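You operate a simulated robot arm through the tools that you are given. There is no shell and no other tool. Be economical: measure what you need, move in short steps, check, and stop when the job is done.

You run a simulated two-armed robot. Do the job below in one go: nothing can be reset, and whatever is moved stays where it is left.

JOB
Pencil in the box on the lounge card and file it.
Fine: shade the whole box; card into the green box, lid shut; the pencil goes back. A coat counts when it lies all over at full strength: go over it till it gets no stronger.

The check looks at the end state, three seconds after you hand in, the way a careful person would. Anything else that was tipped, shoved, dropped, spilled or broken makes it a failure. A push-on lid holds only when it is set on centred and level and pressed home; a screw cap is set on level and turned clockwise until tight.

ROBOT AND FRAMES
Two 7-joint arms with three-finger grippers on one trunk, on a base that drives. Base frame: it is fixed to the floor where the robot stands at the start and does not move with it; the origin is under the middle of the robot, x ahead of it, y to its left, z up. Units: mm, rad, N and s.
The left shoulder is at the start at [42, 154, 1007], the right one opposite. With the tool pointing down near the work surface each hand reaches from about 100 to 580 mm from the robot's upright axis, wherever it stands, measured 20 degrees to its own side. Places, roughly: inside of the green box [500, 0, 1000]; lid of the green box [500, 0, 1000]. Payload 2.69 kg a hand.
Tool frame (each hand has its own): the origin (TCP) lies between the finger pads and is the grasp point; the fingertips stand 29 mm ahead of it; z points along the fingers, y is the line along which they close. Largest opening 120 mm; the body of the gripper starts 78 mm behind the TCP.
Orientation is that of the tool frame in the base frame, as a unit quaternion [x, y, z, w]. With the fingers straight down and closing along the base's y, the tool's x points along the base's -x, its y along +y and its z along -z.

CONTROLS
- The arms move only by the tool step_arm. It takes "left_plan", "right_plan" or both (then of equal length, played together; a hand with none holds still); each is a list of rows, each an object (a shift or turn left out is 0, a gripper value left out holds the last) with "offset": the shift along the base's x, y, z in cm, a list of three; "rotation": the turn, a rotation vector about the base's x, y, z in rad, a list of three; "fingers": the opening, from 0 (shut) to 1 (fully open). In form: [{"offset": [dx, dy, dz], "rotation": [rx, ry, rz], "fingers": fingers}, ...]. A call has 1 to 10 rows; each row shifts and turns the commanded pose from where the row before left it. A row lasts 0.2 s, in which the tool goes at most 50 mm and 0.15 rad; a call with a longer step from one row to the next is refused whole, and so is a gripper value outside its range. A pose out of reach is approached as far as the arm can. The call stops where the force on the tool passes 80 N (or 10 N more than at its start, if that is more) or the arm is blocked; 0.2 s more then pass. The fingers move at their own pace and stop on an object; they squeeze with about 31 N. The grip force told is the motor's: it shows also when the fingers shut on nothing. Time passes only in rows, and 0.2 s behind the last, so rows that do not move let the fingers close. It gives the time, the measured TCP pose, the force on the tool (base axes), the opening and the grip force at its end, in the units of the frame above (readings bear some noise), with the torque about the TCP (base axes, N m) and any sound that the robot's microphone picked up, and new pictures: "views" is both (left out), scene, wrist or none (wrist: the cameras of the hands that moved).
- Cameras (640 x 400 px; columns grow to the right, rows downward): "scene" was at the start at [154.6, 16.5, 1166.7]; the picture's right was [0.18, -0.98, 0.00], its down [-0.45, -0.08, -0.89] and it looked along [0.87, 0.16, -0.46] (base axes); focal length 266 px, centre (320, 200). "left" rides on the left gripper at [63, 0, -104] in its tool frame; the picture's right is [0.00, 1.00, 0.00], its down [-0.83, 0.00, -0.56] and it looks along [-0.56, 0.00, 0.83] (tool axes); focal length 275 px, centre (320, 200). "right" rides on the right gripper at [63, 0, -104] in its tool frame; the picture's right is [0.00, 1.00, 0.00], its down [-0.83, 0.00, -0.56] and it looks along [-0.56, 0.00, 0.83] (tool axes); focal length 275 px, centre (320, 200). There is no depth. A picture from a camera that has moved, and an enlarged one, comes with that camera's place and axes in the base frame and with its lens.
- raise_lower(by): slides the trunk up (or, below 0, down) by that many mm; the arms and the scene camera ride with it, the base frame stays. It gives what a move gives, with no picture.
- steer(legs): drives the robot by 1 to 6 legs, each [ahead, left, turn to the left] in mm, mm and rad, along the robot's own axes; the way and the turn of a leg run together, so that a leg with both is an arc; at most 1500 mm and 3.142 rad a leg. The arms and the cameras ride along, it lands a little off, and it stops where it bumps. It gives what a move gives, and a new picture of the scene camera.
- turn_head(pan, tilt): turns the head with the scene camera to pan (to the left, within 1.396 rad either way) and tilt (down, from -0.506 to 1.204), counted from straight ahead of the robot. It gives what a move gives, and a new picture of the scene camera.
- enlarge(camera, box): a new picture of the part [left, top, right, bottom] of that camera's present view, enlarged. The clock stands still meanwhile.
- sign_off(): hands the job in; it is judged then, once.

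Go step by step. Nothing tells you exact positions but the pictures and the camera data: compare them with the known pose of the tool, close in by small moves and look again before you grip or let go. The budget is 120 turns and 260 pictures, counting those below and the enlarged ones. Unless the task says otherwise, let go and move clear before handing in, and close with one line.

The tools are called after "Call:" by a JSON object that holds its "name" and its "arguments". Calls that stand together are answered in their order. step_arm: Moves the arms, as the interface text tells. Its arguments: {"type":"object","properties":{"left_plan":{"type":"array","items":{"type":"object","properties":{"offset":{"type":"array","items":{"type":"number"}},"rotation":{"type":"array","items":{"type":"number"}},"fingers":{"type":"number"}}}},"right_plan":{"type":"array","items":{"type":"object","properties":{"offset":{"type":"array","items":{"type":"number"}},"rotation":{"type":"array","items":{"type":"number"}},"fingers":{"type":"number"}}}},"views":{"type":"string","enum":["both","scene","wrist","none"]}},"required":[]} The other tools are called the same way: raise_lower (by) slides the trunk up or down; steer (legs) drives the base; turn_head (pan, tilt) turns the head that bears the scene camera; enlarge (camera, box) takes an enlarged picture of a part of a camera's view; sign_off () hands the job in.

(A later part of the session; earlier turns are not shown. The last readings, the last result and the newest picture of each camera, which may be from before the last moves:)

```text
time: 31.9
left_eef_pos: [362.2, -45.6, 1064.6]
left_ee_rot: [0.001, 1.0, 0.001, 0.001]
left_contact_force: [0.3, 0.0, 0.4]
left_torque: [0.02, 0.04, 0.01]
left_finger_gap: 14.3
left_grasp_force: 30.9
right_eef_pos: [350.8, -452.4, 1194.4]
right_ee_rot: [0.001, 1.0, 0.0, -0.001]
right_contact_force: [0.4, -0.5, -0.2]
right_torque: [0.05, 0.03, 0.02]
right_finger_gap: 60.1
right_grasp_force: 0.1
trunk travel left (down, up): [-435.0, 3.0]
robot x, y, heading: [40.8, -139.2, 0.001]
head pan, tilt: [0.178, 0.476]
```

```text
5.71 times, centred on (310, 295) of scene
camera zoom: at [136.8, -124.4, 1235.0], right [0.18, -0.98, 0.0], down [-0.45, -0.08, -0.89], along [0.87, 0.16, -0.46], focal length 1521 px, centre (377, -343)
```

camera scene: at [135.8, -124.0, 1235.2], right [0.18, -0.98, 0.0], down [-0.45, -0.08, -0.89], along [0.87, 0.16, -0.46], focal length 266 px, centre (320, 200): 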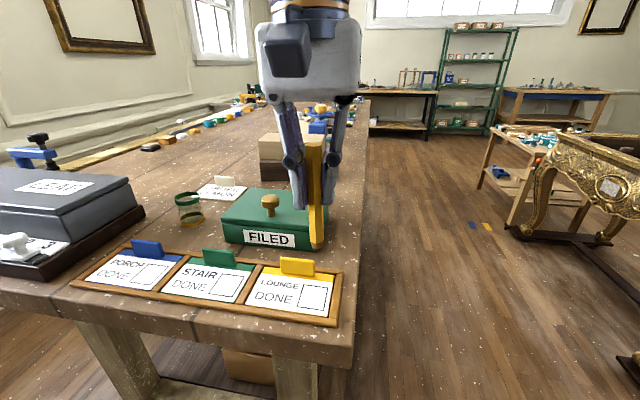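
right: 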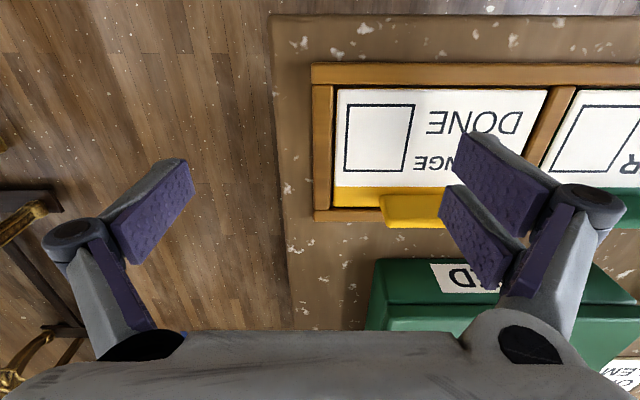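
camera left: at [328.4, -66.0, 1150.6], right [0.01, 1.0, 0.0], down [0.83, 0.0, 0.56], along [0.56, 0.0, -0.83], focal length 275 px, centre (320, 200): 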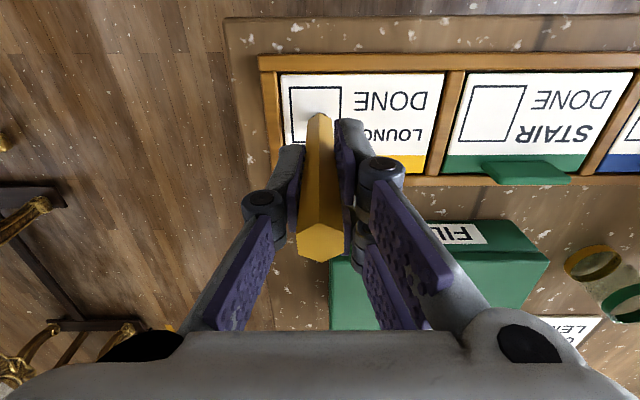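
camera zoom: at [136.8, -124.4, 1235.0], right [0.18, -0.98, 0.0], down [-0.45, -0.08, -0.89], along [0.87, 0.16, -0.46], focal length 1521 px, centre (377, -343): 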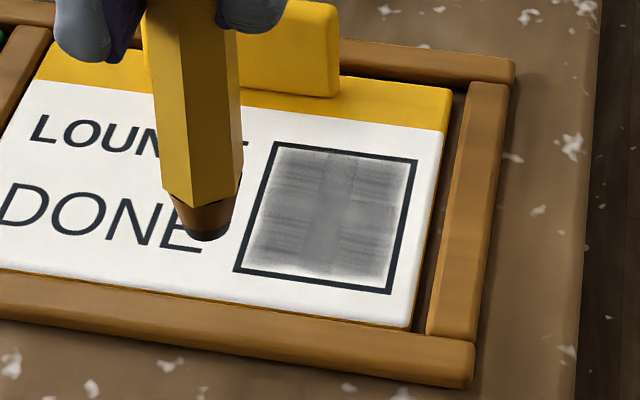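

The shading barely deepened and the card shifted about 2 mm left in its tray. I'll move the hand aside for an unobstructed overhead look at the box.

Call:
{"name": "step_arm", "arguments": {"left_plan": [{"offset": [0, 0, 4]}, {"offset": [2.5, 4, 0]}, {"offset": [2.5, 2, 0]}, {}], "views": "none"}}

Call:
{"name": "enlarge", "arguments": {"camera": "left", "box": [170, 50, 330, 150]}}

Call:
{"name": "enlarge", "arguments": {"camera": "scene", "box": [280, 270, 340, 320]}}

```text
time: 32.9
left_eef_pos: [411.1, 15.5, 1105.6]
left_ee_rot: [0.0, 1.0, 0.0, 0.0]
left_contact_force: [0.2, 0.1, 0.6]
left_torque: [-0.04, 0.02, 0.02]
left_finger_gap: 14.0
left_grasp_force: 31.0
right_eef_pos: [351.1, -451.2, 1195.3]
right_ee_rot: [0.001, 1.0, 0.0, -0.001]
right_contact_force: [-0.5, -0.2, -0.2]
right_torque: [0.01, 0.03, 0.03]
right_finger_gap: 59.8
right_grasp_force: 0.1
trunk travel left (down, up): [-435.0, 3.0]
robot x, y, heading: [40.8, -135.8, -0.002]
head pan, tilt: [0.178, 0.476]
```

```text
4.00 times, centred on (250, 100) of left
camera zoom: at [348.8, 15.4, 1208.4], right [0.01, 1.0, 0.0], down [0.83, 0.0, 0.56], along [0.56, 0.0, -0.83], focal length 1101 px, centre (600, 600)
```

zoom: 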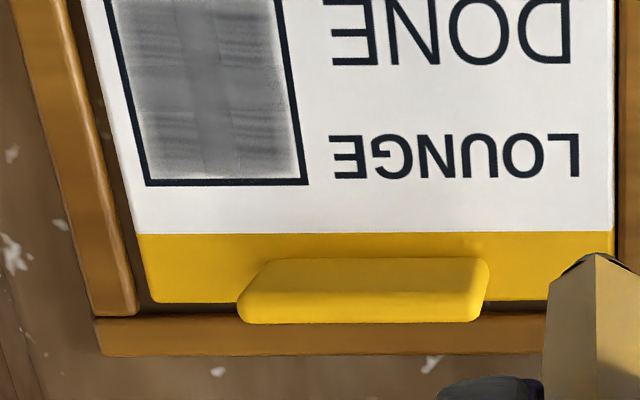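

```text
8.00 times, centred on (310, 295) of scene
camera zoom: at [135.7, -123.3, 1235.2], right [0.18, -0.98, 0.0], down [-0.45, -0.08, -0.89], along [0.87, 0.16, -0.46], focal length 2130 px, centre (400, -560)
```

zoom: 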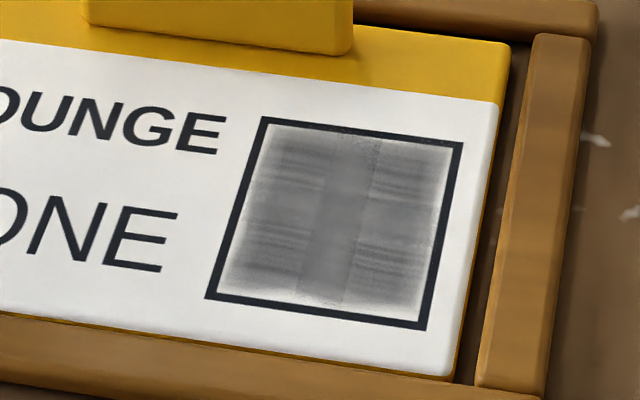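

The coat builds by region and looks close to saturating in the middle column. I'll do another full y-pass and x-pass at moderate pressure, then compare.

Call:
{"name": "step_arm", "arguments": {"left_plan": [{"offset": [-1.75, -4.6, 0]}, {"offset": [-1.75, -4.7, 0]}, {"offset": [0, 0, -4]}, {"offset": [0, 0, -1.5]}, {"offset": [0, 0, -0.55]}, {"offset": [0, 1.3, 0]}, {"offset": [0, 1.3, 0]}, {"offset": [0.7, 0, 0]}, {"offset": [0, -1.3, 0]}, {"offset": [0, -1.3, 0]}], "views": "none"}}

Call:
{"name": "step_arm", "arguments": {"left_plan": [{"offset": [0.7, 0, 0]}, {"offset": [0, 1.3, 0]}, {"offset": [0, 1.3, 0]}, {"offset": [0.7, 0, 0]}, {"offset": [0, -1.3, 0]}, {"offset": [0, -1.3, 0]}, {"offset": [0.7, 0, 0]}, {"offset": [0, 1.3, 0]}, {"offset": [0, 1.3, 0]}], "views": "none"}}

Call:
{"name": "step_arm", "arguments": {"left_plan": [{"offset": [-1.4, 0, 0]}, {"offset": [-1.4, 0, 0]}, {"offset": [0, -0.65, 0]}, {"offset": [1.4, 0, 0]}, {"offset": [1.4, 0, 0]}, {"offset": [0, -0.65, 0]}, {"offset": [-1.4, 0, 0]}, {"offset": [-1.4, 0, 0]}, {"offset": [0, -0.65, 0]}, {"offset": [1.4, 0, 0]}], "views": "none"}}

Call:
{"name": "step_arm", "arguments": {"left_plan": [{"offset": [1.4, 0, 0]}, {"offset": [0, -0.65, 0]}, {"offset": [-1.4, 0, 0]}, {"offset": [-1.4, 0, 0]}, {"offset": [0, 0, 3]}, {"offset": [0, 0, 3.05]}, {"offset": [1.75, 4.6, 0]}, {"offset": [1.75, 4.7, 0]}, {}], "views": "none"}}

Call:
{"name": "enlarge", "arguments": {"camera": "scene", "box": [280, 270, 340, 320]}}

```text
refused: row 2 steps farther than a row can; nothing moved
```

```text
time: 34.9
left_eef_pos: [433.4, 41.5, 1104.9]
left_ee_rot: [0.001, 1.0, 0.0, 0.001]
left_contact_force: [-0.3, 0.2, -0.3]
left_torque: [0.01, 0.02, 0.02]
left_finger_gap: 14.0
left_grasp_force: 30.8
right_eef_pos: [351.3, -452.6, 1194.6]
right_ee_rot: [0.0, 1.0, -0.001, 0.0]
right_contact_force: [0.2, -0.2, -0.2]
right_torque: [0.01, -0.02, 0.0]
right_finger_gap: 59.8
right_grasp_force: 0.0
trunk travel left (down, up): [-435.0, 3.0]
robot x, y, heading: [41.4, -137.2, -0.002]
head pan, tilt: [0.178, 0.476]
```

```text
time: 37.1
left_eef_pos: [420.8, 22.2, 1105.6]
left_ee_rot: [0.0, 1.0, 0.0, 0.001]
left_contact_force: [-0.3, 0.3, 0.2]
left_torque: [0.0, 0.02, -0.01]
left_finger_gap: 14.4
left_grasp_force: 30.9
right_eef_pos: [351.5, -452.4, 1196.7]
right_ee_rot: [0.001, 1.0, -0.001, -0.001]
right_contact_force: [0.7, 0.5, 0.1]
right_torque: [0.01, 0.04, -0.01]
right_finger_gap: 60.0
right_grasp_force: 0.0
trunk travel left (down, up): [-435.0, 3.0]
robot x, y, heading: [39.6, -137.4, -0.003]
head pan, tilt: [0.178, 0.476]
```

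```text
refused: row 8 steps farther than a row can; nothing moved
```

```text
8.00 times, centred on (310, 295) of scene
camera zoom: at [136.5, -123.2, 1235.0], right [0.18, -0.98, 0.0], down [-0.45, -0.08, -0.89], along [0.87, 0.16, -0.46], focal length 2130 px, centre (400, -560)
```

zoom: 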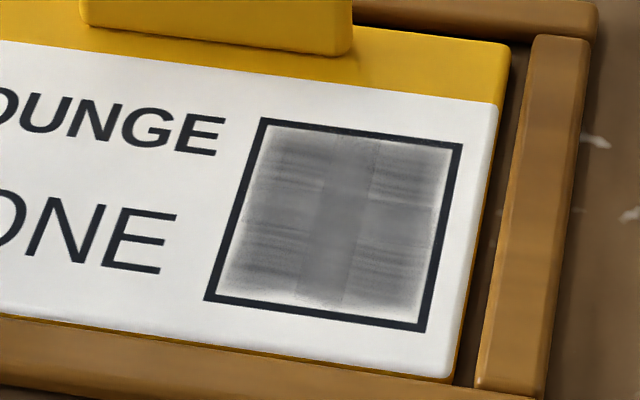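

One call was refused, so the strokes ran in the air without touching anything. Going back to the start corner with shorter rows and doing the pass in contact.

Call:
{"name": "step_arm", "arguments": {"left_plan": [{"offset": [-1.5, -3.43, 0]}, {"offset": [-1.5, -3.43, 0]}, {"offset": [-1.5, -3.43, 0]}, {"offset": [0, 0, -4]}, {"offset": [0, 0, -1.5]}, {"offset": [0, 0, -0.55]}, {}], "views": "none"}}

```text
time: 38.7
left_eef_pos: [372.6, -81.3, 1045.1]
left_ee_rot: [0.001, 1.0, 0.0, 0.002]
left_contact_force: [0.8, -0.2, 7.2]
left_torque: [-0.01, 0.03, -0.01]
left_finger_gap: 13.9
left_grasp_force: 31.6
right_eef_pos: [350.0, -453.2, 1196.0]
right_ee_rot: [0.001, 1.0, 0.0, -0.001]
right_contact_force: [0.4, -0.9, 0.6]
right_torque: [-0.02, 0.0, -0.01]
right_finger_gap: 60.0
right_grasp_force: 0.1
trunk travel left (down, up): [-435.0, 3.0]
robot x, y, heading: [39.2, -140.2, 0.002]
head pan, tilt: [0.178, 0.476]
```

Good contact at 7 N. Now the y-lines, then the x-lines.

Call:
{"name": "step_arm", "arguments": {"left_plan": [{"offset": [0.3, 1.3, 0]}, {"offset": [0, 1.3, 0]}, {"offset": [0.7, 0, 0]}, {"offset": [0, -1.3, 0]}, {"offset": [0, -1.3, 0]}, {"offset": [0.7, 0, 0]}, {"offset": [0, 1.3, 0]}, {"offset": [0, 1.3, 0]}, {"offset": [0.7, 0, 0]}, {"offset": [0, -1.3, 0]}], "views": "none"}}

Call:
{"name": "step_arm", "arguments": {"left_plan": [{"offset": [0, -1.3, 0]}, {"offset": [0.7, 0, 0]}, {"offset": [0, 1.3, 0]}, {"offset": [0, 1.3, 0]}, {"offset": [-1.4, 0, 0]}, {"offset": [-1.4, 0, 0]}, {"offset": [0, -0.65, 0]}, {"offset": [1.4, 0, 0]}, {"offset": [1.4, 0, 0]}, {"offset": [0, -0.65, 0]}], "views": "none"}}

Call:
{"name": "step_arm", "arguments": {"left_plan": [{"offset": [-1.4, 0, 0]}, {"offset": [-1.4, 0, 0]}, {"offset": [0, -0.65, 0]}, {"offset": [1.4, 0, 0]}, {"offset": [1.4, 0, 0]}, {"offset": [0, -0.65, 0]}, {"offset": [-1.4, 0, 0]}, {"offset": [-1.4, 0, 0]}, {}], "views": "none"}}

Call:
{"name": "step_arm", "arguments": {"left_plan": [{"offset": [0, 0, 3]}, {"offset": [0, 0, 3.05]}, {"offset": [1.5, 3.4, 0]}, {"offset": [1.5, 3.4, 0]}, {"offset": [1.5, 3.4, 0]}, {}], "views": "none"}}

Call:
{"name": "enlarge", "arguments": {"camera": "scene", "box": [280, 270, 340, 320]}}

```text
time: 40.9
left_eef_pos: [398.9, -69.4, 1044.4]
left_ee_rot: [-0.001, 1.0, 0.0, 0.002]
left_contact_force: [-0.5, -0.2, 1.3]
left_torque: [0.05, -0.05, -0.03]
left_finger_gap: 14.4
left_grasp_force: 31.3
right_eef_pos: [352.0, -451.4, 1193.9]
right_ee_rot: [0.0, 1.0, 0.0, -0.002]
right_contact_force: [0.6, -0.2, -1.0]
right_torque: [0.0, -0.03, -0.01]
right_finger_gap: 60.0
right_grasp_force: 0.1
trunk travel left (down, up): [-435.0, 3.0]
robot x, y, heading: [38.2, -138.7, -0.01]
head pan, tilt: [0.178, 0.476]
```

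```text
time: 43.1
left_eef_pos: [405.3, -69.7, 1045.3]
left_ee_rot: [0.0, 1.0, -0.001, 0.0]
left_contact_force: [-0.7, -0.1, 0.8]
left_torque: [0.01, -0.02, 0.01]
left_finger_gap: 13.6
left_grasp_force: 31.3
right_eef_pos: [350.4, -452.9, 1195.7]
right_ee_rot: [0.001, 1.0, -0.001, 0.0]
right_contact_force: [0.1, 0.0, 0.0]
right_torque: [-0.02, -0.01, -0.02]
right_finger_gap: 59.8
right_grasp_force: 0.0
trunk travel left (down, up): [-435.0, 3.0]
robot x, y, heading: [43.3, -137.5, -0.002]
head pan, tilt: [0.178, 0.476]
```

```text
time: 45.1
left_eef_pos: [376.0, -82.0, 1043.2]
left_ee_rot: [0.0, 1.0, -0.001, 0.001]
left_contact_force: [2.1, 0.4, 4.5]
left_torque: [-0.05, -0.12, 0.01]
left_finger_gap: 13.9
left_grasp_force: 30.3
right_eef_pos: [351.1, -452.4, 1194.7]
right_ee_rot: [0.001, 1.0, 0.0, 0.0]
right_contact_force: [-0.1, 0.3, 0.3]
right_torque: [0.0, 0.04, 0.0]
right_finger_gap: 60.0
right_grasp_force: 0.1
trunk travel left (down, up): [-435.0, 3.0]
robot x, y, heading: [41.9, -139.3, 0.001]
head pan, tilt: [0.178, 0.476]
```

```text
time: 46.5
left_eef_pos: [422.4, 22.4, 1105.0]
left_ee_rot: [0.001, 1.0, 0.0, 0.001]
left_contact_force: [-0.9, 0.6, -1.0]
left_torque: [0.0, 0.0, -0.01]
left_finger_gap: 14.2
left_grasp_force: 30.9
right_eef_pos: [351.1, -452.6, 1195.0]
right_ee_rot: [0.0, 1.0, 0.0, 0.0]
right_contact_force: [0.8, 0.0, 0.0]
right_torque: [-0.01, 0.0, -0.05]
right_finger_gap: 59.9
right_grasp_force: 0.1
trunk travel left (down, up): [-435.0, 3.0]
robot x, y, heading: [40.1, -138.3, -0.005]
head pan, tilt: [0.178, 0.476]
```

```text
8.00 times, centred on (310, 295) of scene
camera zoom: at [135.8, -123.7, 1235.2], right [0.18, -0.98, 0.0], down [-0.45, -0.08, -0.89], along [0.87, 0.16, -0.46], focal length 2130 px, centre (400, -560)
```

zoom: 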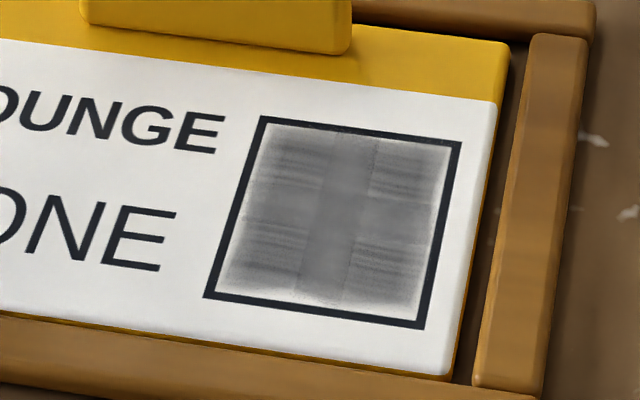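

The pattern looks like four overlapping patches whose quadrants still have streaks, and the force had dropped to about 1–4 N. Going over it again with steadier, slightly greater pressure.

Call:
{"name": "step_arm", "arguments": {"left_plan": [{"offset": [-1.5, -3.4, 0]}, {"offset": [-1.5, -3.4, 0]}, {"offset": [-1.2, -3.2, 0]}, {"offset": [0, 0, -4]}, {"offset": [0, 0, -1.7]}, {"offset": [0, 0, -0.5]}, {}], "views": "none"}}

Call:
{"name": "step_arm", "arguments": {"left_plan": [{"offset": [0, 1.3, 0]}, {"offset": [0, 1.3, 0]}, {"offset": [0.5, 0, 0]}, {"offset": [0, -1.3, 0]}, {"offset": [0, -1.3, 0]}, {"offset": [0.5, 0, 0]}, {"offset": [0, 1.3, 0]}, {"offset": [0, 1.3, 0]}, {"offset": [0.5, 0, 0]}, {"offset": [0, -1.3, 0]}], "views": "none"}}

Call:
{"name": "step_arm", "arguments": {"left_plan": [{"offset": [0, -1.3, -0.03]}, {"offset": [0.5, 0, 0]}, {"offset": [0, 1.3, 0]}, {"offset": [0, 1.3, 0]}, {"offset": [0.5, 0, 0]}, {"offset": [0, -1.3, 0]}, {"offset": [0, -1.3, 0]}, {"offset": [0.5, 0, 0]}, {"offset": [0, 1.3, 0]}, {"offset": [0, 1.3, 0]}], "views": "none"}}

Call:
{"name": "step_arm", "arguments": {"left_plan": [{"offset": [0, 0, 3]}, {"offset": [0, 0, 3.23]}, {"offset": [0.6, 3.7, 0]}, {"offset": [0.6, 3.7, 0]}, {}], "views": "none"}}

Call:
{"name": "enlarge", "arguments": {"camera": "scene", "box": [280, 270, 340, 320]}}

```text
time: 48.1
left_eef_pos: [380.1, -79.9, 1044.8]
left_ee_rot: [-0.001, 1.0, 0.0, 0.003]
left_contact_force: [-0.2, -0.7, 13.4]
left_torque: [-0.01, 0.01, 0.02]
left_finger_gap: 14.2
left_grasp_force: 31.2
right_eef_pos: [350.8, -451.8, 1196.7]
right_ee_rot: [0.001, 1.0, -0.001, 0.001]
right_contact_force: [-1.4, -0.4, 1.0]
right_torque: [0.02, 0.0, 0.0]
right_finger_gap: 59.9
right_grasp_force: 0.0
trunk travel left (down, up): [-435.0, 3.0]
robot x, y, heading: [40.1, -139.6, -0.004]
head pan, tilt: [0.178, 0.476]
```

```text
time: 50.3
left_eef_pos: [394.9, -64.6, 1042.9]
left_ee_rot: [0.0, 1.0, 0.001, 0.001]
left_contact_force: [1.4, 4.2, 8.2]
left_torque: [0.45, -0.06, 0.0]
left_finger_gap: 14.2
left_grasp_force: 31.2
right_eef_pos: [351.7, -452.5, 1194.5]
right_ee_rot: [-0.001, 1.0, 0.0, 0.0]
right_contact_force: [-0.6, 0.1, -0.5]
right_torque: [0.04, 0.0, -0.04]
right_finger_gap: 60.0
right_grasp_force: 0.1
trunk travel left (down, up): [-435.0, 3.0]
robot x, y, heading: [41.8, -135.5, 0.005]
head pan, tilt: [0.178, 0.476]
```

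```text
time: 52.5
left_eef_pos: [409.1, -54.4, 1042.1]
left_ee_rot: [0.0, 1.0, 0.0, 0.0]
left_contact_force: [-0.3, -0.7, 1.8]
left_torque: [-0.05, 0.08, -0.02]
left_finger_gap: 14.2
left_grasp_force: 30.9
right_eef_pos: [351.0, -452.9, 1195.2]
right_ee_rot: [0.001, 1.0, 0.0, 0.0]
right_contact_force: [-1.2, 0.2, -0.7]
right_torque: [0.02, -0.02, 0.02]
right_finger_gap: 60.0
right_grasp_force: 0.0
trunk travel left (down, up): [-435.0, 3.0]
robot x, y, heading: [42.9, -137.5, -0.001]
head pan, tilt: [0.178, 0.476]
```

```text
time: 53.7
left_eef_pos: [422.3, 20.5, 1106.0]
left_ee_rot: [0.001, 1.0, 0.0, 0.001]
left_contact_force: [-0.6, 0.6, -0.2]
left_torque: [0.02, 0.01, -0.01]
left_finger_gap: 14.0
left_grasp_force: 30.9
right_eef_pos: [350.1, -452.7, 1194.7]
right_ee_rot: [0.002, 1.0, 0.0, -0.001]
right_contact_force: [-0.4, -0.3, 0.1]
right_torque: [0.0, -0.02, 0.02]
right_finger_gap: 59.8
right_grasp_force: 0.1
trunk travel left (down, up): [-435.0, 3.0]
robot x, y, heading: [40.3, -140.5, 0.0]
head pan, tilt: [0.178, 0.476]
```

```text
8.00 times, centred on (310, 295) of scene
camera zoom: at [136.0, -123.7, 1235.1], right [0.18, -0.98, 0.0], down [-0.45, -0.08, -0.89], along [0.87, 0.16, -0.46], focal length 2130 px, centre (400, -560)
```

zoom: 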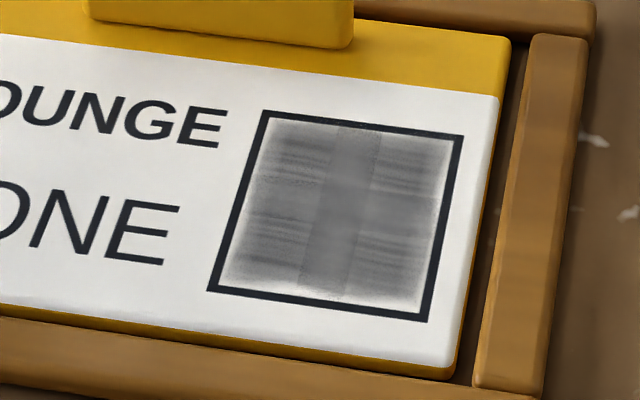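

It looks nearly saturated. I'll take a tight reference zoom now, do one more firm pass along x, and compare.

Call:
{"name": "enlarge", "arguments": {"camera": "scene", "box": [294, 280, 330, 314]}}

Call:
{"name": "step_arm", "arguments": {"left_plan": [{"offset": [-1.5, -3.4, 0]}, {"offset": [-1.5, -3.4, 0]}, {"offset": [-1.5, -3.4, 0]}, {"offset": [0, 0, -4]}, {"offset": [0, 0, -1.9]}, {"offset": [0, 0, -0.5]}, {}], "views": "none"}}

Call:
{"name": "step_arm", "arguments": {"left_plan": [{"offset": [1.5, 0, 0]}, {"offset": [1.5, 0, 0]}, {"offset": [0, 0.5, 0]}, {"offset": [-1.5, 0, 0]}, {"offset": [-1.5, 0, 0]}, {"offset": [0, 0.5, 0]}, {"offset": [1.5, 0, 0]}, {"offset": [1.5, 0, 0]}, {"offset": [0, 0.5, 0]}, {"offset": [-1.5, 0, 0]}], "views": "none"}}

Call:
{"name": "step_arm", "arguments": {"left_plan": [{"offset": [-1.5, 0, -0.05]}, {"offset": [0, 0.5, 0]}, {"offset": [1.5, 0, 0]}, {"offset": [1.5, 0, 0]}, {"offset": [0, 0.5, 0]}, {"offset": [-1.5, 0, 0]}, {"offset": [-1.5, 0, 0]}, {"offset": [0, 0.3, 0]}, {"offset": [1.5, 0, 0]}, {"offset": [1.5, 0, 0]}], "views": "none"}}

Call:
{"name": "step_arm", "arguments": {"left_plan": [{"offset": [0, 0, 3]}, {"offset": [0, 0, 3.45]}, {"offset": [0.7, 3.7, 0]}, {"offset": [0.8, 3.7, 0]}, {}], "views": "none"}}

Call:
{"name": "enlarge", "arguments": {"camera": "scene", "box": [294, 280, 330, 314]}}

```text
11.76 times, centred on (312, 297) of scene
camera zoom: at [136.0, -123.7, 1235.1], right [0.18, -0.98, 0.0], down [-0.45, -0.08, -0.89], along [0.87, 0.16, -0.46], focal length 3132 px, centre (414, -941)
```

zoom: 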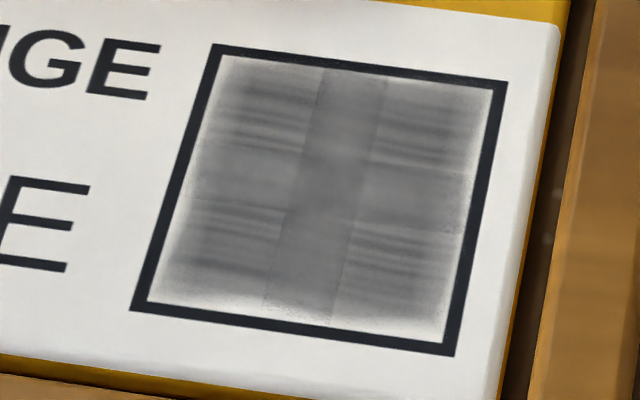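

```text
time: 55.3
left_eef_pos: [376.1, -83.1, 1042.4]
left_ee_rot: [0.0, 1.0, 0.0, 0.002]
left_contact_force: [0.4, -0.7, 7.0]
left_torque: [-0.06, 0.02, 0.01]
left_finger_gap: 14.2
left_grasp_force: 31.1
right_eef_pos: [350.1, -452.3, 1194.8]
right_ee_rot: [0.001, 1.0, 0.0, -0.001]
right_contact_force: [0.1, 0.5, -0.7]
right_torque: [0.0, 0.01, 0.0]
right_finger_gap: 60.1
right_grasp_force: 0.0
trunk travel left (down, up): [-435.0, 3.0]
robot x, y, heading: [37.7, -138.1, -0.006]
head pan, tilt: [0.178, 0.476]
```

```text
time: 57.5
left_eef_pos: [392.4, -66.1, 1042.2]
left_ee_rot: [0.001, 1.0, 0.001, 0.002]
left_contact_force: [6.3, -0.6, 10.3]
left_torque: [0.03, -0.58, -0.03]
left_finger_gap: 14.5
left_grasp_force: 31.2
right_eef_pos: [350.7, -452.9, 1195.0]
right_ee_rot: [0.0, 1.0, 0.001, 0.0]
right_contact_force: [-0.4, -0.5, -0.3]
right_torque: [-0.01, 0.01, 0.01]
right_finger_gap: 60.0
right_grasp_force: 0.2
trunk travel left (down, up): [-435.0, 3.0]
robot x, y, heading: [44.0, -140.0, -0.001]
head pan, tilt: [0.178, 0.476]
```

```text
time: 59.7
left_eef_pos: [405.3, -54.0, 1040.7]
left_ee_rot: [0.0, 1.0, 0.001, 0.0]
left_contact_force: [-5.2, 0.8, 9.0]
left_torque: [0.04, 0.44, -0.03]
left_finger_gap: 14.3
left_grasp_force: 31.2
right_eef_pos: [350.0, -451.2, 1195.6]
right_ee_rot: [0.001, 1.0, 0.0, 0.0]
right_contact_force: [0.0, 0.4, -0.1]
right_torque: [0.02, 0.0, 0.01]
right_finger_gap: 59.8
right_grasp_force: 0.0
trunk travel left (down, up): [-435.0, 3.0]
robot x, y, heading: [37.9, -137.5, -0.001]
head pan, tilt: [0.178, 0.476]
```

```text
time: 60.9
left_eef_pos: [422.7, 19.4, 1106.9]
left_ee_rot: [0.001, 1.0, 0.0, 0.001]
left_contact_force: [-0.5, -0.1, -0.1]
left_torque: [-0.02, 0.01, 0.03]
left_finger_gap: 14.4
left_grasp_force: 31.1
right_eef_pos: [350.4, -452.5, 1195.2]
right_ee_rot: [0.001, 1.0, 0.0, 0.0]
right_contact_force: [0.7, 0.0, 0.0]
right_torque: [-0.02, 0.0, -0.03]
right_finger_gap: 60.2
right_grasp_force: 0.0
trunk travel left (down, up): [-435.0, 3.0]
robot x, y, heading: [39.9, -140.2, 0.001]
head pan, tilt: [0.178, 0.476]
```

```text
11.76 times, centred on (312, 297) of scene
camera zoom: at [136.0, -123.6, 1235.1], right [0.18, -0.98, 0.0], down [-0.45, -0.08, -0.89], along [0.87, 0.16, -0.46], focal length 3132 px, centre (414, -941)
```

zoom: 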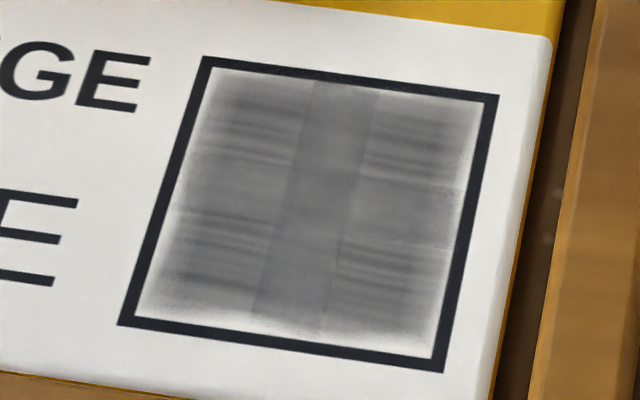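

It's nearly identical, perhaps marginally stronger. I'll do one more firm double pass to be sure it has stopped changing.

Call:
{"name": "step_arm", "arguments": {"left_plan": [{"offset": [-1.5, -3.4, 0]}, {"offset": [-1.5, -3.4, 0]}, {"offset": [-1.4, -3.3, 0]}, {"offset": [0, 0, -4.2]}, {"offset": [0, 0, -1.9]}, {"offset": [0, 0, -0.5]}, {}], "views": "none"}}

Call:
{"name": "step_arm", "arguments": {"left_plan": [{"offset": [0, 1.3, 0]}, {"offset": [0, 1.3, 0]}, {"offset": [0.5, 0, 0]}, {"offset": [0, -1.3, 0]}, {"offset": [0, -1.3, 0]}, {"offset": [0.5, 0, 0]}, {"offset": [0, 1.3, 0]}, {"offset": [0, 1.3, 0]}, {"offset": [0.5, 0, 0]}, {"offset": [0, -1.3, 0]}], "views": "none"}}

Call:
{"name": "step_arm", "arguments": {"left_plan": [{"offset": [0, -1.3, -0.05]}, {"offset": [0.5, 0, 0]}, {"offset": [0, 1.3, 0]}, {"offset": [0, 1.3, 0]}, {"offset": [0.5, 0, 0]}, {"offset": [0, -1.3, 0]}, {"offset": [0, -1.3, 0]}, {"offset": [0.3, 0, 0]}, {"offset": [0, 1.3, 0]}, {"offset": [0, 1.3, 0]}], "views": "none"}}

Call:
{"name": "step_arm", "arguments": {"left_plan": [{"offset": [0, 0, -0.05]}, {"offset": [-1.4, 0, 0]}, {"offset": [-1.4, 0, 0]}, {"offset": [0, -0.9, 0]}, {"offset": [1.4, 0, 0]}, {"offset": [1.4, 0, 0]}, {"offset": [0, -0.9, 0]}, {"offset": [-1.4, 0, 0]}, {"offset": [-1.4, 0, 0]}, {"offset": [0, -0.8, 0]}], "views": "none"}}

Call:
{"name": "step_arm", "arguments": {"left_plan": [{"offset": [1.4, 0, 0]}, {"offset": [1.4, 0, 0]}, {"offset": [0, 0, 3]}, {"offset": [0, 0, 3.7]}, {"offset": [0.7, 3.5, 0]}, {"offset": [0.7, 3.5, 0]}, {"offset": [0, 3, 0]}, {}], "views": "none"}}

Call:
{"name": "enlarge", "arguments": {"camera": "scene", "box": [294, 280, 330, 314]}}

```text
time: 62.5
left_eef_pos: [377.2, -81.9, 1041.0]
left_ee_rot: [-0.001, 1.0, 0.001, 0.003]
left_contact_force: [-0.3, -1.0, 12.4]
left_torque: [-0.03, 0.04, 0.01]
left_finger_gap: 14.2
left_grasp_force: 30.8
right_eef_pos: [350.5, -453.4, 1196.5]
right_ee_rot: [0.0, 1.0, 0.0, 0.002]
right_contact_force: [0.3, 0.3, 0.4]
right_torque: [0.02, 0.01, -0.04]
right_finger_gap: 60.2
right_grasp_force: 0.0
trunk travel left (down, up): [-435.0, 3.0]
robot x, y, heading: [39.3, -133.5, -0.002]
head pan, tilt: [0.178, 0.476]
```

```text
time: 64.7
left_eef_pos: [392.5, -67.5, 1039.8]
left_ee_rot: [0.0, 1.0, 0.0, 0.0]
left_contact_force: [0.4, 3.5, 6.8]
left_torque: [0.35, -0.06, -0.03]
left_finger_gap: 14.4
left_grasp_force: 30.7
right_eef_pos: [351.1, -453.6, 1195.9]
right_ee_rot: [0.001, 1.0, 0.0, 0.0]
right_contact_force: [-0.9, 0.1, 0.0]
right_torque: [0.03, -0.01, -0.01]
right_finger_gap: 59.9
right_grasp_force: 0.1
trunk travel left (down, up): [-435.0, 3.0]
robot x, y, heading: [39.2, -139.9, -0.001]
head pan, tilt: [0.178, 0.476]
```

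```text
time: 66.9
left_eef_pos: [405.7, -54.0, 1037.4]
left_ee_rot: [0.0, 1.0, -0.001, 0.0]
left_contact_force: [0.6, -2.9, 6.6]
left_torque: [-0.32, -0.02, 0.01]
left_finger_gap: 14.3
left_grasp_force: 31.0
right_eef_pos: [350.3, -452.0, 1195.7]
right_ee_rot: [0.001, 1.0, 0.0, 0.0]
right_contact_force: [0.5, 0.1, -0.3]
right_torque: [0.0, 0.02, -0.01]
right_finger_gap: 59.9
right_grasp_force: 0.1
trunk travel left (down, up): [-435.0, 3.0]
robot x, y, heading: [42.0, -140.6, 0.002]
head pan, tilt: [0.178, 0.476]
```

```text
time: 69.1
left_eef_pos: [377.6, -80.1, 1037.3]
left_ee_rot: [0.0, 1.0, 0.002, -0.001]
left_contact_force: [-0.2, 4.2, 9.4]
left_torque: [0.46, -0.03, 0.02]
left_finger_gap: 14.5
left_grasp_force: 31.4
right_eef_pos: [350.0, -452.8, 1196.2]
right_ee_rot: [0.001, 1.0, 0.0, 0.001]
right_contact_force: [-0.9, 0.3, -0.1]
right_torque: [0.02, -0.01, 0.04]
right_finger_gap: 60.0
right_grasp_force: 0.1
trunk travel left (down, up): [-435.0, 3.0]
robot x, y, heading: [38.3, -142.5, 0.001]
head pan, tilt: [0.178, 0.476]
```

```text
time: 70.9
left_eef_pos: [418.6, 20.0, 1104.7]
left_ee_rot: [0.001, 1.0, 0.0, 0.0]
left_contact_force: [0.4, -0.2, -0.3]
left_torque: [0.02, 0.03, 0.0]
left_finger_gap: 13.9
left_grasp_force: 31.4
right_eef_pos: [350.4, -453.2, 1196.0]
right_ee_rot: [0.001, 1.0, -0.001, -0.001]
right_contact_force: [0.3, -0.3, 0.4]
right_torque: [0.0, 0.01, 0.0]
right_finger_gap: 60.2
right_grasp_force: 0.1
trunk travel left (down, up): [-435.0, 3.0]
robot x, y, heading: [39.3, -141.2, -0.002]
head pan, tilt: [0.178, 0.476]
```

```text
11.76 times, centred on (312, 297) of scene
camera zoom: at [136.0, -123.9, 1235.1], right [0.18, -0.98, 0.0], down [-0.45, -0.08, -0.89], along [0.87, 0.16, -0.46], focal length 3132 px, centre (414, -941)
```

zoom: 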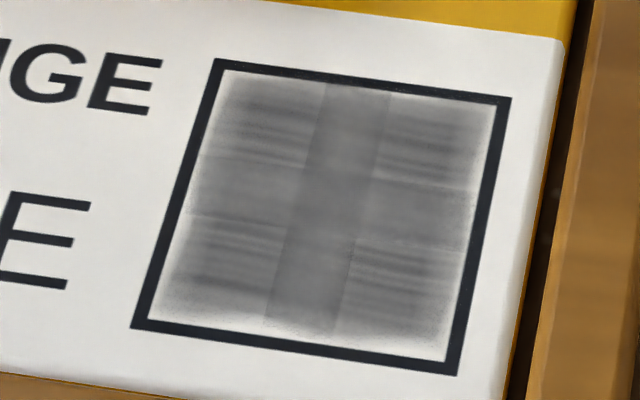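

No further change; the shading is saturated over the whole box. Now I'll return the pencil: drive back left and ahead, then line up over the jar.

Call:
{"name": "step_arm", "arguments": {"left_plan": [{"offset": [0, 0, 2]}, {}], "views": "none"}}

Call:
{"name": "steer", "arguments": {"legs": [[0, 140, 0], [60, 0, 0]]}}

Call:
{"name": "step_arm", "arguments": {"left_plan": [{"offset": [0, 2, 0]}, {"offset": [2, 2, 0]}, {}]}}

```text
time: 71.5
left_eef_pos: [420.4, 20.1, 1124.4]
left_ee_rot: [0.001, 1.0, 0.0, 0.0]
left_contact_force: [-0.2, -0.6, -0.1]
left_torque: [0.03, 0.0, 0.01]
left_finger_gap: 14.0
left_grasp_force: 31.1
right_eef_pos: [351.7, -452.7, 1194.9]
right_ee_rot: [0.001, 1.0, 0.0, 0.0]
right_contact_force: [0.3, 0.1, -0.1]
right_torque: [0.02, -0.02, 0.02]
right_finger_gap: 60.1
right_grasp_force: 0.1
trunk travel left (down, up): [-435.0, 3.0]
robot x, y, heading: [44.8, -136.6, -0.002]
head pan, tilt: [0.178, 0.476]
```

```text
time: 73.8
left_eef_pos: [479.6, 160.7, 1125.3]
left_ee_rot: [0.001, 1.0, 0.0, 0.001]
left_contact_force: [-0.2, 0.2, -1.6]
left_torque: [0.0, 0.05, -0.02]
left_finger_gap: 14.2
left_grasp_force: 31.2
right_eef_pos: [411.4, -312.0, 1195.6]
right_ee_rot: [0.0, 1.0, 0.0, 0.0]
right_contact_force: [0.6, 0.8, 0.4]
right_torque: [-0.01, 0.04, -0.02]
right_finger_gap: 59.7
right_grasp_force: 0.0
trunk travel left (down, up): [-435.0, 3.0]
robot x, y, heading: [97.4, -0.8, -0.003]
head pan, tilt: [0.178, 0.476]
camera scene: at [196.1, 16.9, 1235.1], right [0.18, -0.98, 0.0], down [-0.45, -0.08, -0.89], along [0.87, 0.16, -0.46], focal length 266 px, centre (320, 200)
```

scene: 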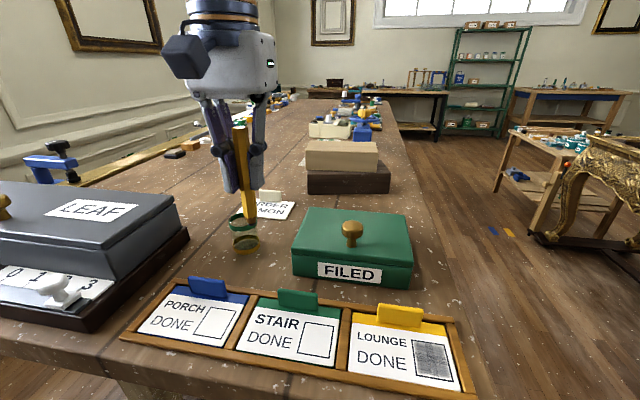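

```text
time: 74.6
left_eef_pos: [497.3, 200.0, 1126.7]
left_ee_rot: [0.0, 1.0, 0.0, 0.001]
left_contact_force: [-0.1, -0.9, 0.8]
left_torque: [-0.01, -0.04, 0.0]
left_finger_gap: 14.1
left_grasp_force: 30.9
right_eef_pos: [409.5, -311.3, 1194.9]
right_ee_rot: [0.0, 1.0, 0.0, 0.0]
right_contact_force: [0.4, 0.5, -0.1]
right_torque: [-0.03, -0.02, 0.01]
right_finger_gap: 60.1
right_grasp_force: 0.0
trunk travel left (down, up): [-435.0, 3.0]
robot x, y, heading: [103.6, 1.3, 0.001]
head pan, tilt: [0.178, 0.476]
camera scene: at [194.6, 16.8, 1235.2], right [0.18, -0.98, 0.0], down [-0.45, -0.08, -0.89], along [0.87, 0.16, -0.46], focal length 266 px, centre (320, 200)
camera left: at [434.6, 200.8, 1228.2], right [0.0, 1.0, 0.0], down [0.83, 0.0, 0.56], along [0.56, 0.0, -0.83], focal length 275 px, centre (320, 200)
```

scene: 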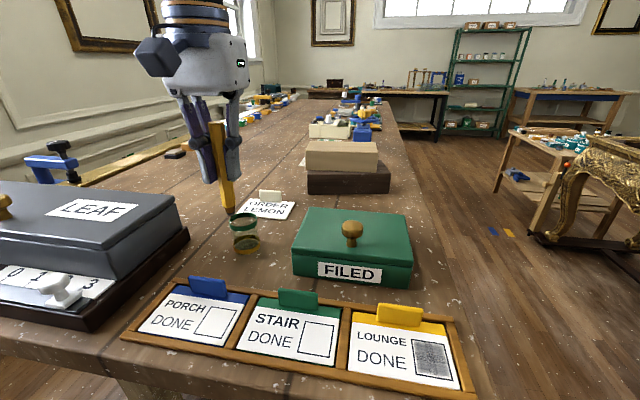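
left: 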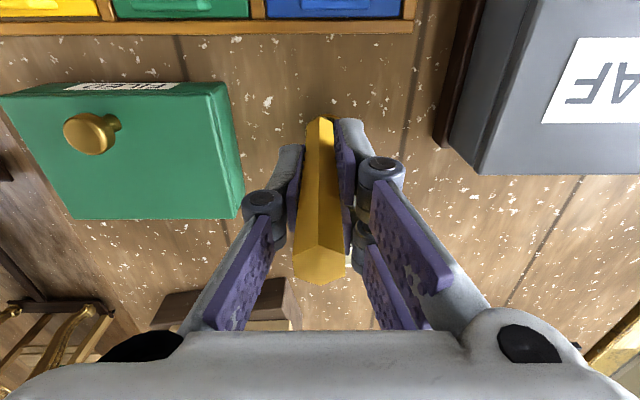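

Aligning over the jar at (539.5, 208) and lowering partway to check.

Call:
{"name": "step_arm", "arguments": {"left_plan": [{"offset": [2.1, 0.4, 0]}, {"offset": [2.1, 0.4, 0]}, {"offset": [0, 0, -1]}, {}]}}

Call:
{"name": "enlarge", "arguments": {"camera": "scene", "box": [200, 140, 300, 260]}}

Call:
{"name": "enlarge", "arguments": {"camera": "left", "box": [270, 50, 370, 150]}}

```text
time: 75.6
left_eef_pos: [541.6, 208.4, 1115.2]
left_ee_rot: [0.0, 1.0, 0.0, 0.001]
left_contact_force: [-0.7, -0.3, 0.5]
left_torque: [0.0, -0.02, 0.01]
left_finger_gap: 13.9
left_grasp_force: 30.6
right_eef_pos: [410.5, -311.9, 1195.5]
right_ee_rot: [0.0, 1.0, 0.0, 0.0]
right_contact_force: [-0.9, -0.6, -0.8]
right_torque: [-0.01, 0.03, 0.0]
right_finger_gap: 60.2
right_grasp_force: 0.1
trunk travel left (down, up): [-435.0, 3.0]
robot x, y, heading: [97.1, 0.6, -0.001]
head pan, tilt: [0.178, 0.476]
camera scene: at [195.4, 16.8, 1235.1], right [0.18, -0.98, 0.0], down [-0.45, -0.08, -0.89], along [0.87, 0.16, -0.46], focal length 266 px, centre (320, 200)
camera left: at [477.2, 207.8, 1217.6], right [0.0, 1.0, 0.0], down [0.83, 0.0, 0.56], along [0.56, 0.0, -0.83], focal length 275 px, centre (320, 200)
```

scene: 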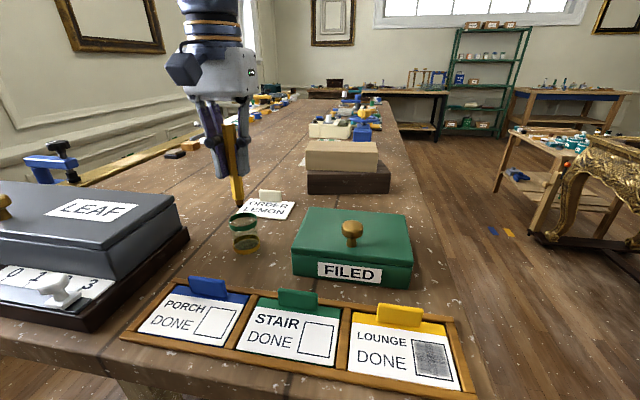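
left: 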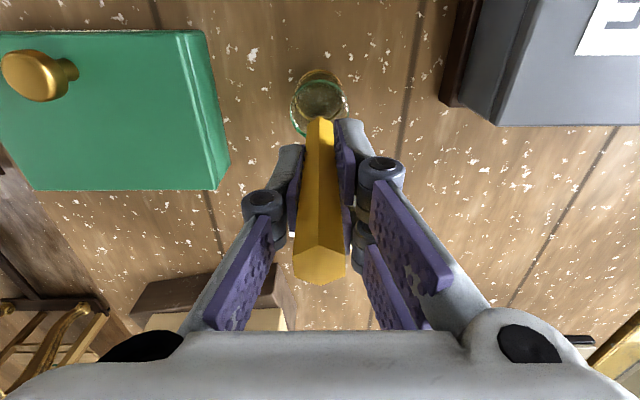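

```text
3.33 times, centred on (250, 200) of scene
camera zoom: at [195.4, 16.8, 1235.1], right [0.18, -0.98, 0.0], down [-0.45, -0.08, -0.89], along [0.87, 0.16, -0.46], focal length 887 px, centre (553, 200)
```

zoom: 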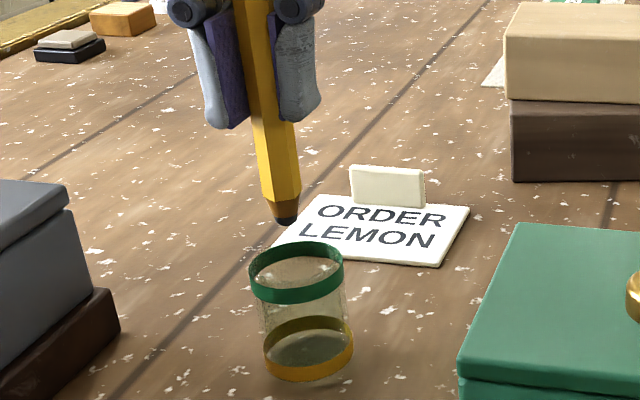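

```text
4.00 times, centred on (320, 100) of left
camera zoom: at [477.2, 207.8, 1217.6], right [0.0, 1.0, 0.0], down [0.83, 0.0, 0.56], along [0.56, 0.0, -0.83], focal length 1101 px, centre (320, 600)
```

zoom: 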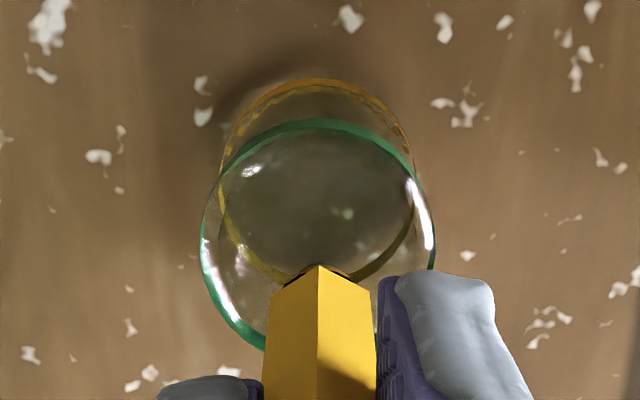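

The jar centre reads (538.5, 208). I'll nudge −1.5 mm in x, lower into the jar, then creep to contact.

Call:
{"name": "step_arm", "arguments": {"left_plan": [{"offset": [-0.15, 0, -1]}, {"offset": [0, 0, -2]}, {"offset": [0, 0, -2]}, {"offset": [0, 0, -1.8]}, {}], "views": "scene"}}

Call:
{"name": "enlarge", "arguments": {"camera": "scene", "box": [200, 140, 300, 260]}}

```text
time: 76.8
left_eef_pos: [538.2, 208.8, 1046.7]
left_ee_rot: [0.0, 1.0, 0.0, 0.001]
left_contact_force: [-1.0, 0.0, -0.9]
left_torque: [0.03, 0.01, 0.01]
left_finger_gap: 14.3
left_grasp_force: 31.4
right_eef_pos: [410.2, -311.9, 1195.4]
right_ee_rot: [-0.001, 1.0, 0.001, -0.001]
right_contact_force: [-0.6, -0.4, 0.4]
right_torque: [0.03, 0.01, -0.03]
right_finger_gap: 60.2
right_grasp_force: 0.1
trunk travel left (down, up): [-435.0, 3.0]
robot x, y, heading: [97.2, 2.9, -0.002]
head pan, tilt: [0.178, 0.476]
camera scene: at [195.2, 16.8, 1235.2], right [0.18, -0.98, 0.0], down [-0.45, -0.08, -0.89], along [0.87, 0.16, -0.46], focal length 266 px, centre (320, 200)
```

scene: 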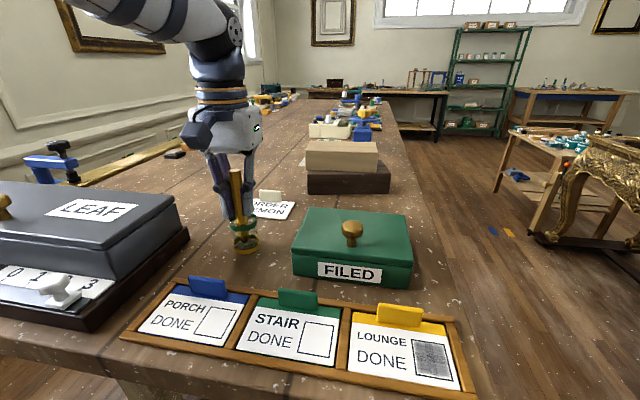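

```text
3.33 times, centred on (250, 200) of scene
camera zoom: at [195.2, 16.8, 1235.2], right [0.18, -0.98, 0.0], down [-0.45, -0.08, -0.89], along [0.87, 0.16, -0.46], focal length 887 px, centre (553, 200)
```

zoom: 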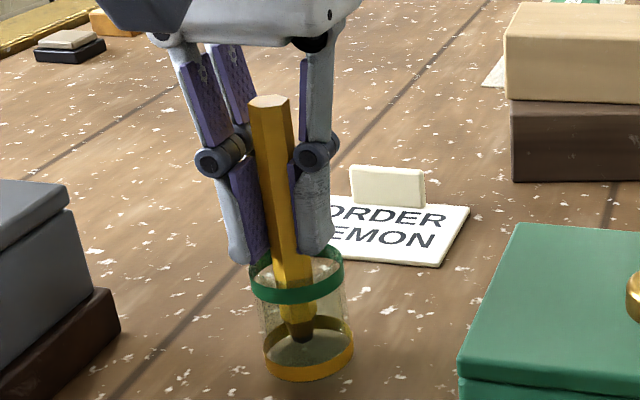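

The pencil is in the jar, with the tip still a bit above the floor. Creeping down until it touches.

Call:
{"name": "step_arm", "arguments": {"left_plan": [{"offset": [0, 0, -0.5]}, {"offset": [0, 0, -0.3]}, {"offset": [0, 0, -0.1]}, {}], "views": "none"}}

Call:
{"name": "enlarge", "arguments": {"camera": "scene", "box": [200, 140, 300, 260]}}

```text
time: 77.8
left_eef_pos: [537.8, 209.0, 1038.9]
left_ee_rot: [0.0, 1.0, 0.0, 0.001]
left_contact_force: [1.2, 0.1, 2.2]
left_torque: [0.02, 0.04, 0.01]
left_finger_gap: 14.2
left_grasp_force: 31.5
right_eef_pos: [410.9, -312.3, 1195.7]
right_ee_rot: [0.0, 1.0, 0.0, 0.0]
right_contact_force: [0.3, 0.3, 0.8]
right_torque: [-0.01, 0.02, -0.02]
right_finger_gap: 59.8
right_grasp_force: 0.1
trunk travel left (down, up): [-435.0, 3.0]
robot x, y, heading: [98.7, -0.6, 0.0]
head pan, tilt: [0.178, 0.476]
```

```text
3.33 times, centred on (250, 200) of scene
camera zoom: at [195.2, 16.8, 1235.2], right [0.18, -0.98, 0.0], down [-0.45, -0.08, -0.89], along [0.87, 0.16, -0.46], focal length 887 px, centre (553, 200)
```

zoom: 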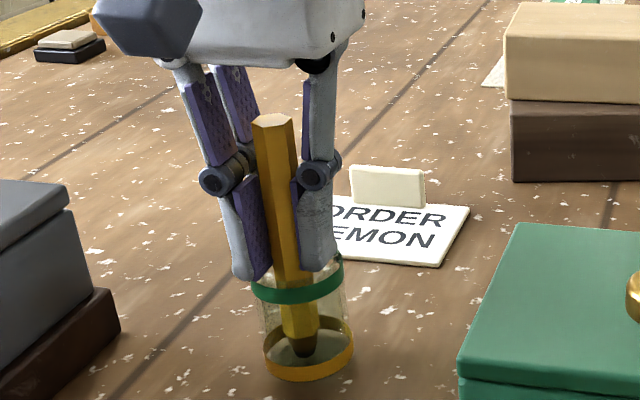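

Light contact. Releasing and rising straight up.

Call:
{"name": "step_arm", "arguments": {"left_plan": [{"fingers": 0.25}, {}, {"offset": [0, 0, 2]}, {"offset": [0, 0, 3]}, {"offset": [0, 0, 3]}, {"offset": [0, 0, 2]}, {}], "views": "both"}}

Call:
{"name": "enlarge", "arguments": {"camera": "scene", "box": [200, 140, 300, 260]}}

```text
time: 79.4
left_eef_pos: [538.9, 207.8, 1138.3]
left_ee_rot: [0.0, 1.0, 0.0, 0.001]
left_contact_force: [-0.8, -0.5, 0.0]
left_torque: [-0.02, 0.01, 0.0]
left_finger_gap: 30.0
left_grasp_force: 0.0
right_eef_pos: [411.4, -312.0, 1195.1]
right_ee_rot: [0.0, 1.0, 0.0, 0.0]
right_contact_force: [0.6, 0.0, 0.2]
right_torque: [0.0, 0.01, 0.02]
right_finger_gap: 59.8
right_grasp_force: 0.1
trunk travel left (down, up): [-435.0, 3.0]
robot x, y, heading: [101.2, -0.6, 0.003]
head pan, tilt: [0.178, 0.476]
camera scene: at [195.4, 16.9, 1235.1], right [0.18, -0.98, 0.0], down [-0.45, -0.08, -0.89], along [0.87, 0.16, -0.46], focal length 266 px, centre (320, 200)
camera left: at [476.1, 208.0, 1241.1], right [0.0, 1.0, 0.0], down [0.83, 0.0, 0.56], along [0.56, 0.0, -0.83], focal length 275 px, centre (320, 200)
```

scene: 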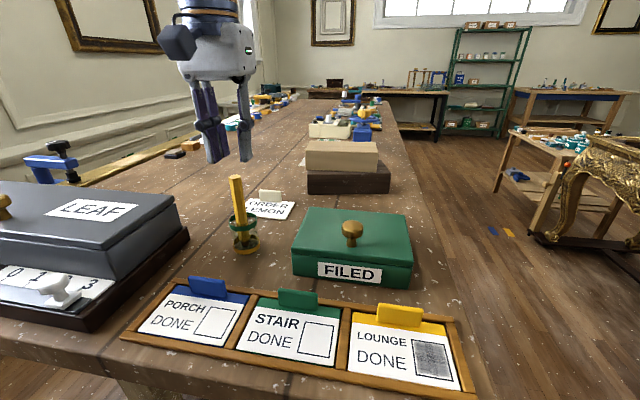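
left: 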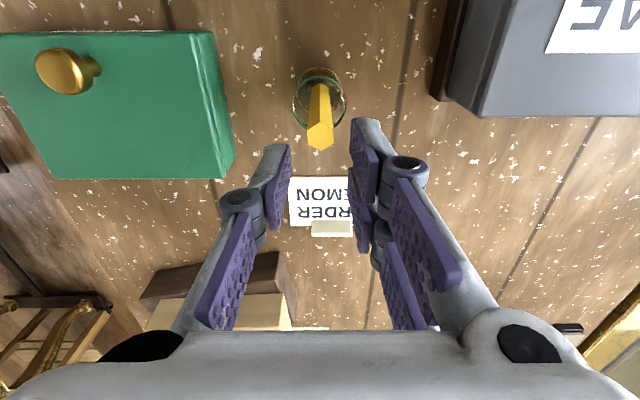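

```text
3.33 times, centred on (250, 200) of scene
camera zoom: at [195.4, 16.9, 1235.1], right [0.18, -0.98, 0.0], down [-0.45, -0.08, -0.89], along [0.87, 0.16, -0.46], focal length 887 px, centre (553, 200)
```

zoom: 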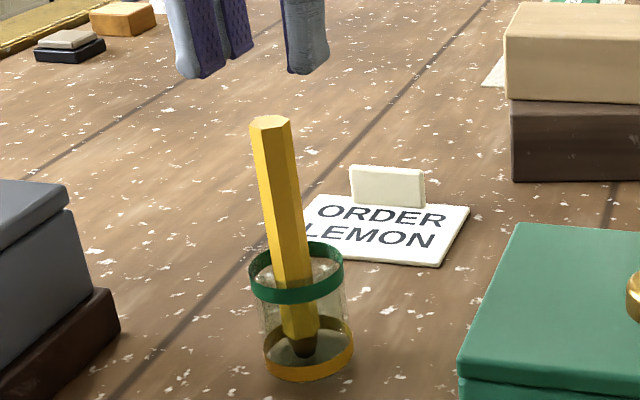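

The pencil stands back in its jar. Next is the lid: the knob triangulates to about (505, 30, 1034). I'll move the left hand above it and look.

Call:
{"name": "step_arm", "arguments": {"left_plan": [{"offset": [-0.6, -4.3, 0], "fingers": 0.5}, {"offset": [-0.7, -4.3, 0]}, {"offset": [-0.7, -4.3, 0]}, {"offset": [-0.7, -4.3, 0]}, {"offset": [-2, -0.6, 0]}, {}]}}

Call:
{"name": "enlarge", "arguments": {"camera": "scene", "box": [270, 190, 480, 400]}}

```text
time: 80.8
left_eef_pos: [493.7, 31.4, 1136.7]
left_ee_rot: [-0.002, 1.0, -0.002, -0.002]
left_contact_force: [0.7, -0.3, 0.6]
left_torque: [0.02, -0.01, 0.0]
left_finger_gap: 60.0
left_grasp_force: 0.0
right_eef_pos: [411.3, -313.1, 1195.3]
right_ee_rot: [0.0, 1.0, 0.0, -0.001]
right_contact_force: [0.0, -0.6, 0.0]
right_torque: [-0.01, 0.01, 0.0]
right_finger_gap: 60.0
right_grasp_force: 0.1
trunk travel left (down, up): [-435.0, 3.0]
robot x, y, heading: [99.3, -2.4, -0.0]
head pan, tilt: [0.178, 0.476]
camera scene: at [197.4, 17.0, 1244.9], right [0.18, -0.98, 0.0], down [-0.35, -0.06, -0.93], along [0.92, 0.17, -0.36], focal length 266 px, centre (320, 200)
camera left: at [430.1, 31.6, 1240.3], right [0.0, 1.0, -0.01], down [0.83, 0.0, 0.55], along [0.55, 0.0, -0.83], focal length 275 px, centre (320, 200)
```

scene: 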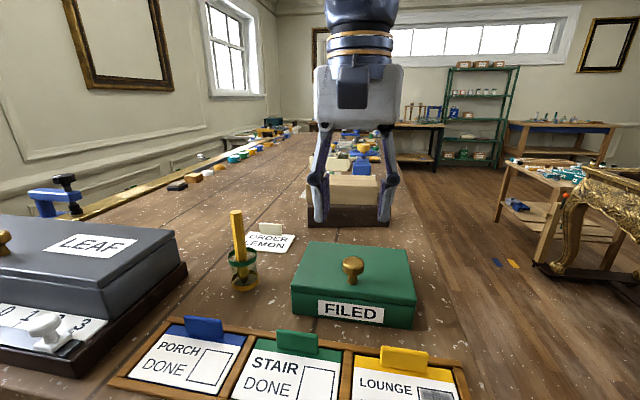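
left: 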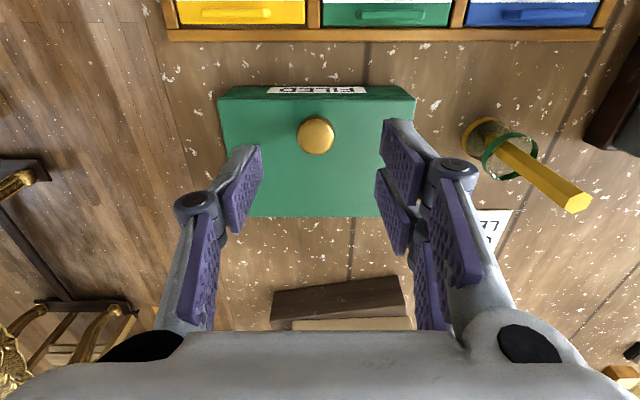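

```text
1.90 times, centred on (375, 295) of scene
camera zoom: at [197.4, 17.0, 1244.9], right [0.18, -0.98, 0.0], down [-0.35, -0.06, -0.93], along [0.92, 0.17, -0.36], focal length 507 px, centre (215, 19)
```

zoom: 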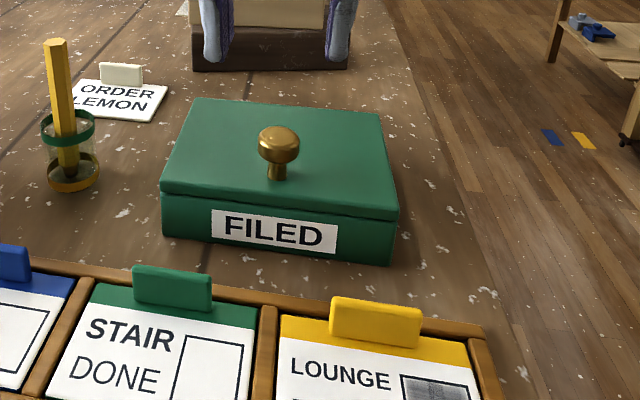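

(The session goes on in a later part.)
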